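You operate a simulated robot arm through the tools that you are given. There is no shell and no other tool. Be economical: measure what you need, move in short steps, check, and stop when the job is done.

You are at the controls of a simulated robot arm. One attempt, no reset.

TASK
Put one of the grey relays from the side bench on top of the timber block there.
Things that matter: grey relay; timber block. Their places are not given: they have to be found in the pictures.

The check looks at the end state, three seconds after you hand in, the way a careful person would. Anything else that was tipped, shoved, dropped, spilled or broken makes it a failure.

THE ROBOT
A 6-joint arm with a two-finger parallel gripper, fixed in place. Base frame: the origin is at the foot of the arm, x ahead of it, y to its left, z up; the work surface is at about z = 0. Readings come in mm, degrees, newtons and seconds.
With the tool pointing down near the work surface it reaches from about 160 to 420 mm from the base axis. Its first joint turns from -66.0 to 66.0 degrees. Payload 1.57 kg.
The TCP is the grasp point between the finger pads, 30 mm short of the fingertips. In the tool frame z runs along the fingers and y along their closing line. The gripper opens to 80 mm. The fingers are 17 mm wide and 12 mm thick; the gripper's body (40 by 82 mm) begins 80 mm behind the TCP.
Orientation is that of the tool frame in the base frame, as a unit quaternion [x, y, z, w]. With the fingers straight down and closing along the base's y, the tool's x points along the base's -x, its y along +y and its z along -z.

THE INTERFACE
- The arm moves only by the tool jog_arm. Its argument "increments" is a list of rows, each a list of 3 entries, a list of its own where there are three numbers: the finger opening in mm, from 0 to 80, then the shift along the base's x, y, z in units of 20 mm (1.0 is 20 mm), then the turn about the base's z in units of 8 degrees (1.0 is 8 degrees). In form: [[fingers, [dx, dy, dz], spin], ...]. A call has 1 to 12 rows; each row shifts and turns the commanded pose from where the row before left it. A call with a number of a shift or a turn outside -1 to 1 is refused whole. Each row takes 0.2 s and may step no farther than 50 mm and 8.6 degrees from the row before; otherwise, or with a gripper value out of range, the whole call is refused. Where a pose cannot be reached the arm comes as near as it can. A force on the tool above 40 N (or 10 N above the force at the start of the call, whichever is more), or a blocked arm, ends the call early, and 0.2 s more pass. Each finger travels about 153 mm/s and halts on what it meets, pressing with about 22 N; the grip force reading is that of the motor and also rises with nothing between the fingers. The clock runs only during rows and for 0.2 s after the last one: add rows that do not move to give the fingers time. The reply holds the time, the measured pose of the TCP, the force on the tool along the base axes, the opening and the grip force, in the units named above and with some noise, and new pictures: "views" is both (left out), scene, wrist or none.
- Cameras (640 x 400 px; columns grow to the right, rows downward): "scene" is fixed at [43.7, -327.3, 414.8]; the picture's right is [0.86, -0.51, 0.00], its down [-0.33, -0.56, -0.76] and it looks along [0.39, 0.66, -0.65] (base axes); focal length 282 px, centre (320, 200). "wrist" rides on the gripper at [-32, 0, -78] in the tool frame; the picture's right is [0.00, -1.00, 0.00], its down [0.97, 0.00, -0.24] and it looks along [0.24, 0.00, 0.97] (tool axes); focal length 218 px, centre (320, 200).
- point_at(camera, pixels): for up to 12 pixels [column, row] of the newest picture of that camera ("zoom" is the newest enlarged one), the place [x, y, z] in the base frame of the surface seen there, good to about 2 mm. The clock stands still meanwhile.
- zoom(camera, box): a new picture of the part [left, top, right, bottom] of that camera's present view, enlarged. The clock stands still meanwhile.
- sign_off(): hands the job in; it is judged then, once.

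Keep the steps short. Do not move on a guess: measure, check each grasp and each placing, and mend mistakes. In all there are 60 turns and 150 pictures (those below and enlarged ones count). Leave the gripper open and the arm clear of the work at the hand-in unless told otherwise, and finish with a single line.

The tools are called after "Emit:" by a JSON object that holds its "api" and its "payload". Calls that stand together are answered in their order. jog_arm: Moves the arm, as the interface text tells. Its arguments: {"type":"object","properties":{"increments":{"type":"array"},"views":{"type":"string","enum":["both","scene","wrist","none"]}},"required":["increments"]} The other tools are called the same way: point_at (camera, pixels) gives the place of the surface under pixels of a picture; zoom (camera, box) takes an enlarged picture of a part of a camera's view; sign_off () hands the job in.

At the start:

```text
time_s: 0.0
ee_pos: [277.6, -38.9, 229.5]
orientation: [0.001, 1.0, 0.0, 0.0]
force: [-0.3, -0.5, 0.1]
finger_gap: 80.0
finger_force: 0.2
```

scene: 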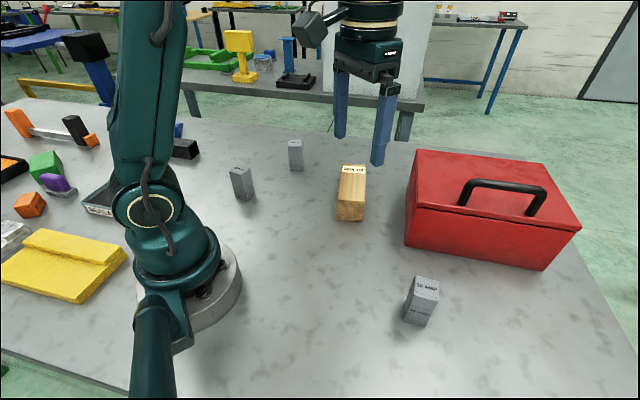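
wrist: 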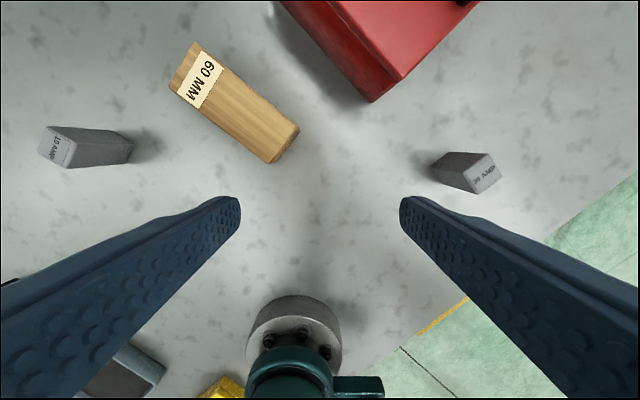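

I see three grey relays at scene (242,183), (296,155) and (422,300), and a timber block at (351,193). I'll zoom in and measure them.

Emit:
{"api": "zoom", "payload": {"camera": "scene", "box": [200, 120, 460, 340]}}

Emit:
{"api": "point_at", "payload": {"camera": "scene", "pixels": [[344, 167], [365, 168], [339, 200], [351, 185], [362, 201], [414, 279], [437, 283], [411, 292], [435, 300], [237, 171], [296, 143], [425, 288]]}}

Emit:
{"api": "point_at", "payload": {"camera": "wrist", "pixels": [[195, 45], [172, 86], [296, 128], [268, 160], [235, 105], [470, 170], [484, 155], [499, 175], [480, 192], [464, 175], [55, 145], [440, 165]]}}

```text
1.82 times, centred on (330, 230) of scene
```

zoom: 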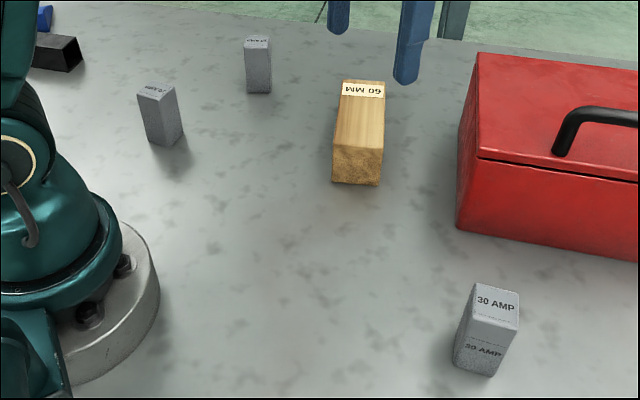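

```text
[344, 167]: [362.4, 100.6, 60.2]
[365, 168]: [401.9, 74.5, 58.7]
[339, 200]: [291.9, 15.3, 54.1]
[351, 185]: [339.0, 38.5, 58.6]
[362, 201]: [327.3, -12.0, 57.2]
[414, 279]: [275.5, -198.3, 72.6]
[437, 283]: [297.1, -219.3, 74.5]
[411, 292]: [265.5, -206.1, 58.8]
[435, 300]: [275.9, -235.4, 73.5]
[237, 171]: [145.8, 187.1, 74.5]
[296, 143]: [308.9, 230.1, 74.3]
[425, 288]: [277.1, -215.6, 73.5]
```

```text
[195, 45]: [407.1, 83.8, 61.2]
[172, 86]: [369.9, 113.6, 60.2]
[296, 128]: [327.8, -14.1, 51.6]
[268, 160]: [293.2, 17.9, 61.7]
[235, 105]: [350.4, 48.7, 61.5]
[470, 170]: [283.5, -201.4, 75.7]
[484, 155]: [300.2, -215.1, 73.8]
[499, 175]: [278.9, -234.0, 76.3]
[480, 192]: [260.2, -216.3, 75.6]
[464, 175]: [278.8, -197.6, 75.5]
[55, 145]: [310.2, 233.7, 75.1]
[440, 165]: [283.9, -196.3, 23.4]
```

The block's top is at z≈60 and the relay tops are at z≈75. Next I'll measure the toolbox and the far relay's top to choose a clear route.

Emit:
{"api": "point_at", "payload": {"camera": "scene", "pixels": [[407, 205], [415, 155], [460, 214], [576, 228], [500, 190], [405, 240], [540, 268], [490, 181]]}}

Emit:
{"api": "zoom", "payload": {"camera": "wrist", "box": [420, 130, 520, 210]}}

Emit:
{"api": "zoom", "payload": {"camera": "wrist", "box": [20, 100, 160, 190]}}

```text
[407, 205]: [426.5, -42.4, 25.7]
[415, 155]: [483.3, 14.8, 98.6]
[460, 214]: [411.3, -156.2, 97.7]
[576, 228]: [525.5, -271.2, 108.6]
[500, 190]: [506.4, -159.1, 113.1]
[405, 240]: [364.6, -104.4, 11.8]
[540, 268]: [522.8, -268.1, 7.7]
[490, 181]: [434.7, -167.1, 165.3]
```

```text
5.00 times, centred on (470, 170) of wrist
```

zoom: 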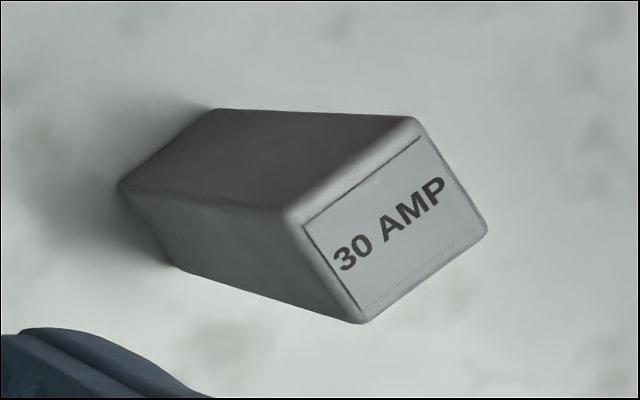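

```text
4.44 times, centred on (90, 145) of wrist
```

zoom: 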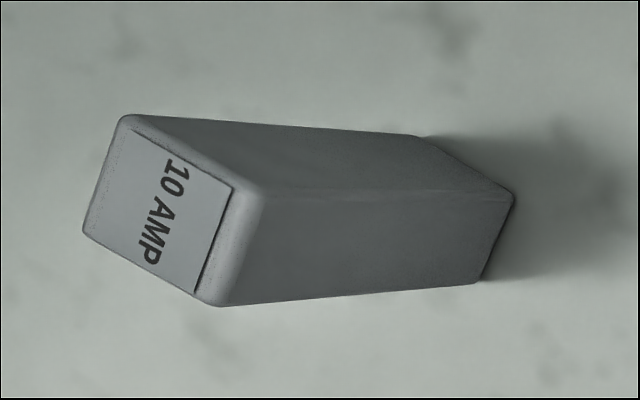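

The toolbox, with its handle up to z≈165, sits on the right side. The left side, with the 10 AMP relay, is clear, so I'll use that one. Next I'll measure its top corners in the newest zoom.

Emit:
{"api": "point_at", "payload": {"camera": "zoom", "pixels": [[130, 125], [250, 188], [218, 296], [92, 230], [165, 210], [150, 155], [215, 240], [340, 160], [350, 240]]}}

```text
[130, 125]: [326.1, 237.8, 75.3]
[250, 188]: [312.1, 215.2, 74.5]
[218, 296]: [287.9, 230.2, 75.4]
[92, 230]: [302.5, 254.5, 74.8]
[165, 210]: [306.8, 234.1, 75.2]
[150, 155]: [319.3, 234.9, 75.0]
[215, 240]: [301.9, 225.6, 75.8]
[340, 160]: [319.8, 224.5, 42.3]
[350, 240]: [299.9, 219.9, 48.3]
```

The relay's centre is (307, 234.5) and its faces lie at about 58° and -32°. I'll turn the fingers -32° so they close at 58°, and move to above it at z≈150.

Emit:
{"api": "jog_arm", "payload": {"increments": [[80, [0.105, 0.976, -0.28], -1], [80, [0.105, 0.976, -0.28], -1], [80, [0.105, 0.976, -0.28], -1], [80, [0.105, 0.976, -0.28], -1], [80, [0.105, 0.976, -0.28], 0], [80, [0.105, 0.976, -0.28], 0], [80, [0.105, 0.976, -0.28], 0], [80, [0.105, 0.976, -0.28], 0], [80, [0.105, 0.976, -0.28], 0], [80, [0.105, 0.976, -0.28], 0], [80, [0.105, 0.976, -0.28], 0], [80, [0.105, 0.976, -0.28], 0]], "views": "none"}}

```text
time_s: 2.6
ee_pos: [304.9, 194.5, 164.2]
orientation: [0.276, 0.961, 0.0, 0.0]
force: [0.7, 0.0, 0.7]
finger_gap: 80.1
finger_force: 0.0
```

The turn reads -32°, as intended. I'll go the last 40 mm in y to stand above the relay, then look.

Emit:
{"api": "jog_arm", "payload": {"increments": [[80, [0.05, 1, -0.35], 0], [80, [0.05, 1, -0.35], 0], [80, [0, 0, 0], 0]]}}

```text
time_s: 3.4
ee_pos: [307.0, 232.8, 150.7]
orientation: [0.276, 0.961, -0.001, 0.001]
force: [1.0, 0.7, -0.1]
finger_gap: 80.2
finger_force: 0.0
```

scene: 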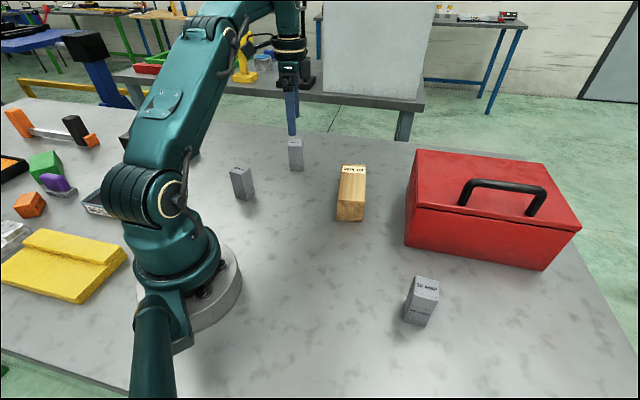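
wrist: 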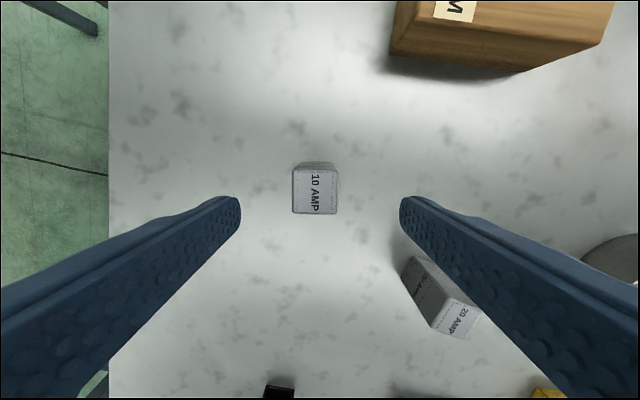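

The relay sits square between the fingers at wrist (315,190). I'll check its corners before going down.

Emit:
{"api": "point_at", "payload": {"camera": "wrist", "pixels": [[294, 172], [336, 172], [336, 211], [295, 211], [315, 192]]}}

```text
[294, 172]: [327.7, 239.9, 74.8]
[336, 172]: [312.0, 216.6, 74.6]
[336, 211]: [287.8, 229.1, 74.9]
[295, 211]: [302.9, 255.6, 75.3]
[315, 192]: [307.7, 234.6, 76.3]
```

The centre is (307.6, 235.3). I'll shift by (0.6, 2.5) mm and lower to z≈50, which puts the tips at 20.

Emit:
{"api": "jog_arm", "payload": {"increments": [[80, [0.03, 0.12, 0], 0], [80, [0, 0, -1], 0], [80, [0, 0, -1], 0], [80, [0, 0, -1], 0], [80, [0, 0, -1], 0], [80, [0, 0, -1], 0], [80, [0, 0, 0], 0]], "views": "wrist"}}

```text
time_s: 5.0
ee_pos: [304.1, 238.0, 51.4]
orientation: [0.276, 0.961, 0.0, 0.001]
force: [-0.4, 0.1, 1.1]
finger_gap: 80.1
finger_force: 0.1
```

wrist: 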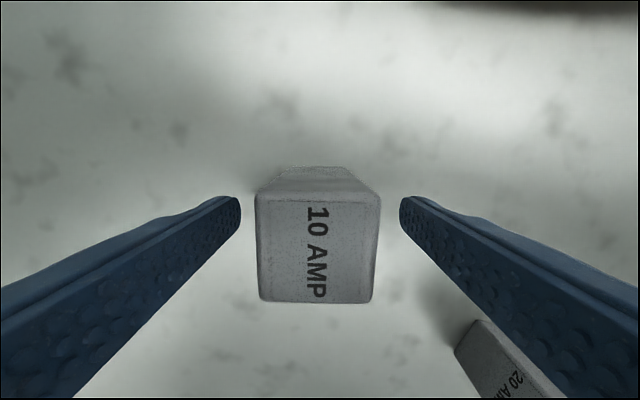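

The relay is centred across the fingers but about 4.5 mm off along their width. I'll correct by (+3.8, -2.4) mm, then close.

Emit:
{"api": "jog_arm", "payload": {"increments": [[80, [0.19, -0.12, 0], 0], [80, [0, 0, 0], 0], [40, [0, 0, 0], 0], [24, [0, 0, 0], 0], [15, [0, 0, 0], 0], [15, [0, 0, 0], 0]], "views": "wrist"}}

```text
time_s: 6.4
ee_pos: [308.5, 235.8, 50.7]
orientation: [0.276, 0.961, 0.001, 0.001]
force: [0.3, -1.0, 1.9]
finger_gap: 33.6
finger_force: 21.5
```

wrist: 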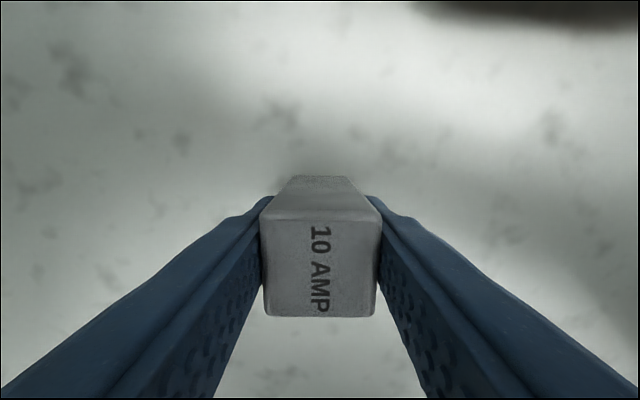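

The relay is gripped: gap 33.6 mm, force 21.5 N. I'll lift 100 mm and check the hold.

Emit:
{"api": "jog_arm", "payload": {"increments": [[15, [0, 0, 0.5], 0], [15, [0, 0, 0.5], 0], [15, [0, 0, 1], 0], [15, [0, 0, 1], 0], [15, [0, 0, 1], 0], [15, [0, 0, 1], 0], [15, [0, 0, 0], 0]]}}

```text
time_s: 8.0
ee_pos: [305.8, 234.7, 151.7]
orientation: [0.275, 0.961, 0.0, 0.0]
force: [-0.4, 0.1, -0.5]
finger_gap: 33.9
finger_force: 21.8
```

scene: 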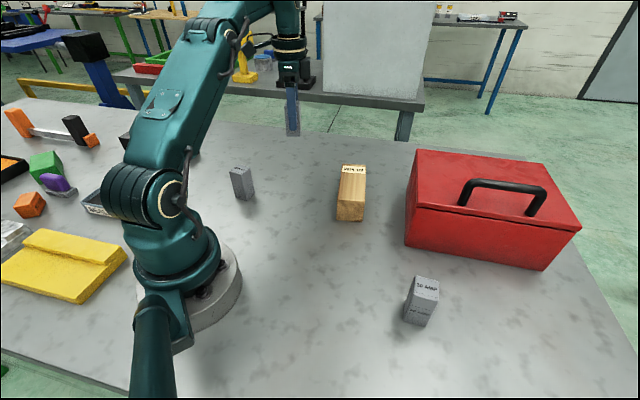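
wrist: 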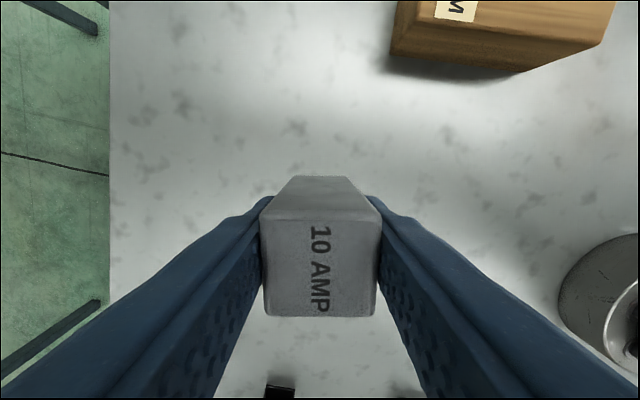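

The relay is held firmly with its bottom at about z=100. The block's centre averages to (348.5, 48.5) and its long axis is at about 52°. I'll carry the relay above it with a small alignment turn.

Emit:
{"api": "jog_arm", "payload": {"increments": [[15, [0.1, -0.45, 0], 0], [15, [0.2, -0.93, 0], 0], [15, [0.2, -0.93, 0], 0], [15, [0.2, -0.93, 0], -0.2], [15, [0.2, -0.93, 0], -0.2], [15, [0.2, -0.93, 0], -0.2], [15, [0.2, -0.93, 0], -0.2], [15, [0.2, -0.93, 0], 0], [15, [0.2, -0.93, 0], 0], [15, [0.2, -0.93, 0], 0], [15, [0.15, -0.5, 0], 0], [15, [0, 0, 0], 0]]}}

```text
time_s: 10.6
ee_pos: [351.4, 46.7, 150.5]
orientation: [0.328, 0.945, 0.0, 0.001]
force: [0.3, 0.4, 0.0]
finger_gap: 33.6
finger_force: 22.3
```

scene: 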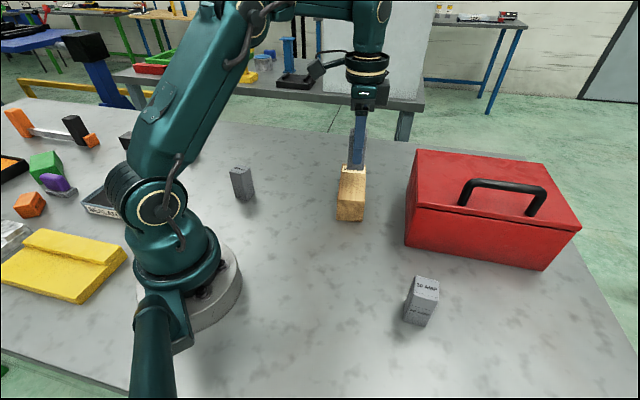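
wrist: 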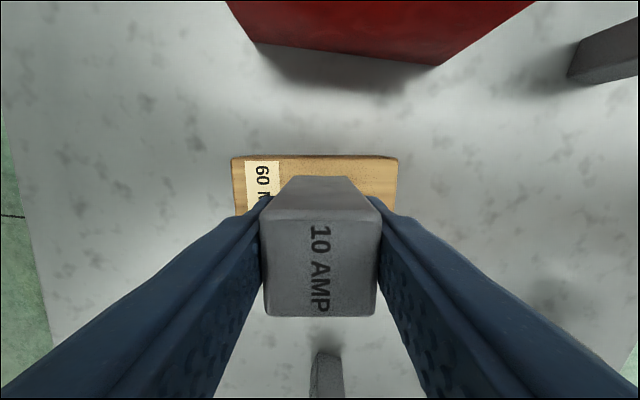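

The relay is over the block. I'll check the block's far edge and corners against the tool position.

Emit:
{"api": "point_at", "payload": {"camera": "wrist", "pixels": [[234, 161], [394, 161], [320, 161], [237, 210], [394, 210], [320, 180]]}}

Emit:
{"api": "zoom", "payload": {"camera": "scene", "box": [300, 80, 420, 240]}}

```text
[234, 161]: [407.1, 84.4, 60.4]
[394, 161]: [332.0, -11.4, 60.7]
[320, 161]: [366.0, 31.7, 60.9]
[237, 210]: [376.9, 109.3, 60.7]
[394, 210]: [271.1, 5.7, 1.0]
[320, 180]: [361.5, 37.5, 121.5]
```

```text
2.50 times, centred on (360, 160) of scene
```

zoom: 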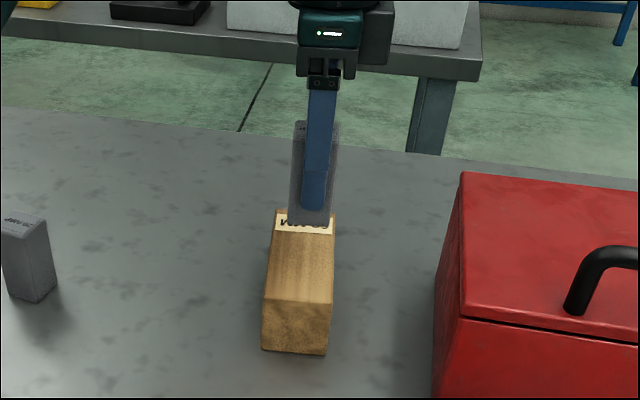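

The far edge puts the block's centre at (351, 51), so the relay is within 3 mm of it against a 10 mm margin. I'll nudge slightly and lower 37 mm, to just above contact.

Emit:
{"api": "jog_arm", "payload": {"increments": [[15, [0.05, 0.08, -0.5], 0], [15, [0, 0, -0.5], 0], [15, [0, 0, -0.4], 0], [15, [0, 0, -0.3], 0], [15, [0, 0, -0.15], 0], [15, [0, 0, 0], 0]]}}

Emit:
{"api": "zoom", "payload": {"camera": "scene", "box": [310, 110, 400, 230]}}

```text
time_s: 12.0
ee_pos: [351.4, 48.7, 112.4]
orientation: [0.329, 0.944, 0.0, 0.0]
force: [0.6, -0.2, -0.5]
finger_gap: 33.5
finger_force: 21.5
```

scene: 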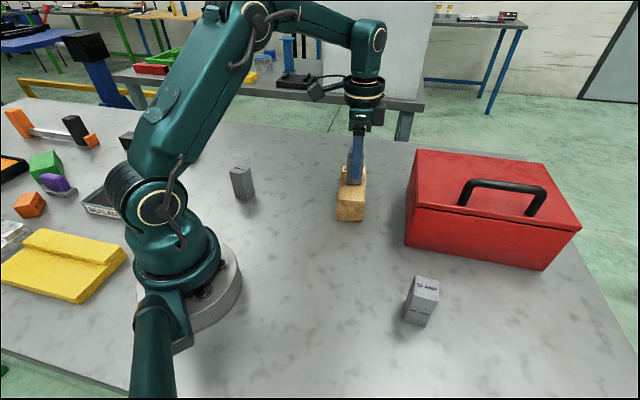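
wrist: 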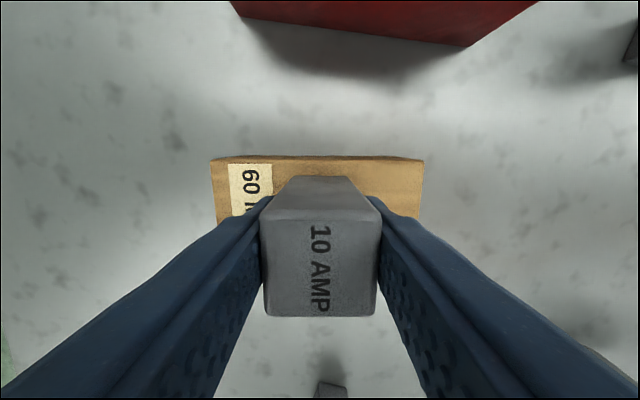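

```text
3.33 times, centred on (355, 170) of scene
```

zoom: 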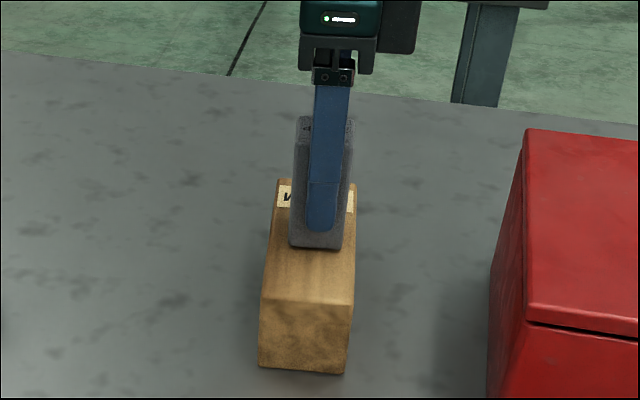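

No contact yet: force is about 0. I'll lower in roughly 1 mm steps and watch the force.

Emit:
{"api": "jog_arm", "payload": {"increments": [[15, [0, 0, -0.05], 0], [15, [0, 0, 0], 0]], "views": "none"}}

```text
time_s: 12.6
ee_pos: [351.7, 49.8, 112.5]
orientation: [0.329, 0.945, 0.0, 0.0]
force: [0.4, 0.8, -0.6]
finger_gap: 33.6
finger_force: 21.5
```

Still no contact, so another 1 mm.

Emit:
{"api": "jog_arm", "payload": {"increments": [[15, [0, 0, -0.05], 0], [15, [0, 0, 0], 0]], "views": "none"}}

```text
time_s: 13.2
ee_pos: [351.5, 48.9, 110.4]
orientation: [0.328, 0.945, 0.0, 0.001]
force: [-2.0, -1.4, 8.8]
finger_gap: 33.7
finger_force: 22.1
```

The force rose to 8.8 N upward, so the relay is resting on the block. I'll open the fingers gradually.

Emit:
{"api": "jog_arm", "payload": {"increments": [[34, [0, 0, 0], 0], [37, [0, 0, 0], 0], [42, [0, 0, 0], 0], [50, [0, 0, 0], 0], [64, [0, 0, 0], 0], [64, [0, 0, 0], 0]]}}

```text
time_s: 14.6
ee_pos: [352.1, 49.5, 111.1]
orientation: [0.329, 0.944, 0.0, 0.0]
force: [0.3, -0.1, 0.1]
finger_gap: 63.9
finger_force: 0.1
```

scene: 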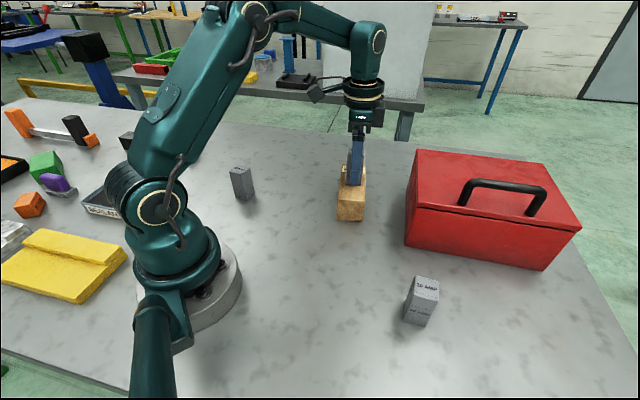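
wrist: 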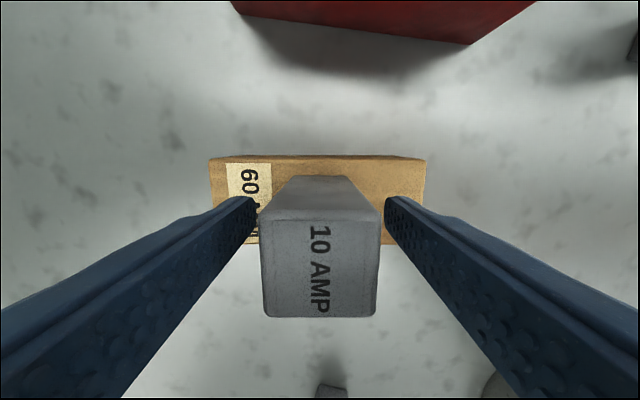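

The fingers are free and the relay is standing. I'll raise straight up about 90 mm, then back away toward the base.

Emit:
{"api": "jog_arm", "payload": {"increments": [[76, [0, 0, 0], 0], [76, [0, 0, 0.5], 0], [76, [0, 0, 1], 0], [76, [0, 0, 1], 0], [76, [0, 0, 1], 0], [76, [0, 0, 1], 0], [76, [-1, 0, 0.5], 0], [76, [-1, 0, 0], 0], [76, [-1, 0, 0], 0], [76, [-1, 0, 0], 0], [76, [0, 0, 0], 0]]}}

Emit:
{"api": "zoom", "payload": {"camera": "scene", "box": [290, 100, 420, 240]}}

```text
time_s: 17.0
ee_pos: [271.9, 49.7, 210.2]
orientation: [0.329, 0.944, 0.0, 0.001]
force: [0.3, -0.2, 1.1]
finger_gap: 76.0
finger_force: 0.1
```

scene: 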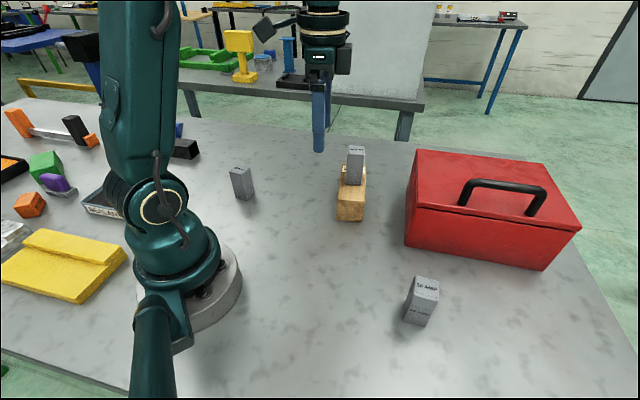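
wrist: 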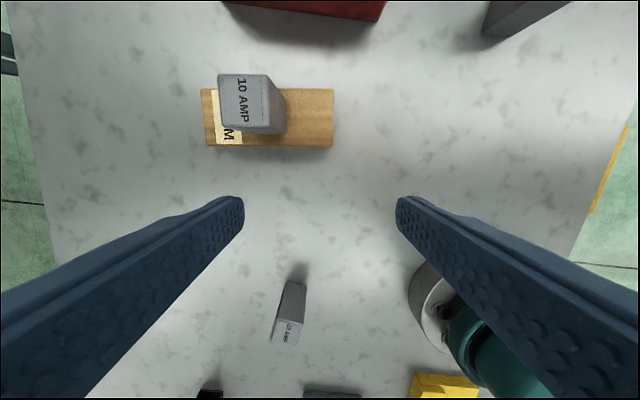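

```text
2.86 times, centred on (355, 170) of scene
```

zoom: 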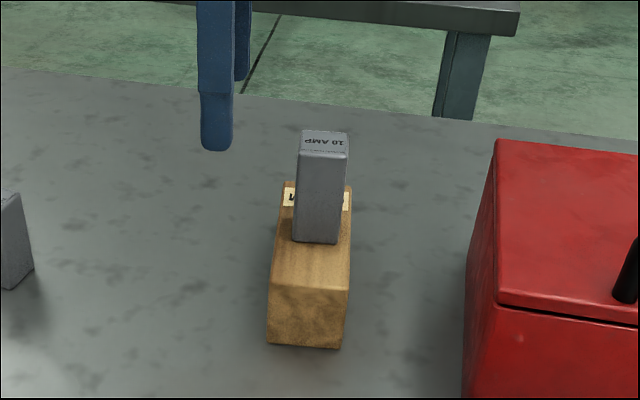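

The 10 AMP relay stands upright near the middle of the timber block. Nothing else has moved, the gripper is open and the arm is clear, so I'm handing in.

Emit:
{"api": "sign_off", "payload": {}}

```text
The job is handed in.
```

The 10 AMP grey relay is standing upright on top of the timber block, nothing else was disturbed, and the job is handed in.
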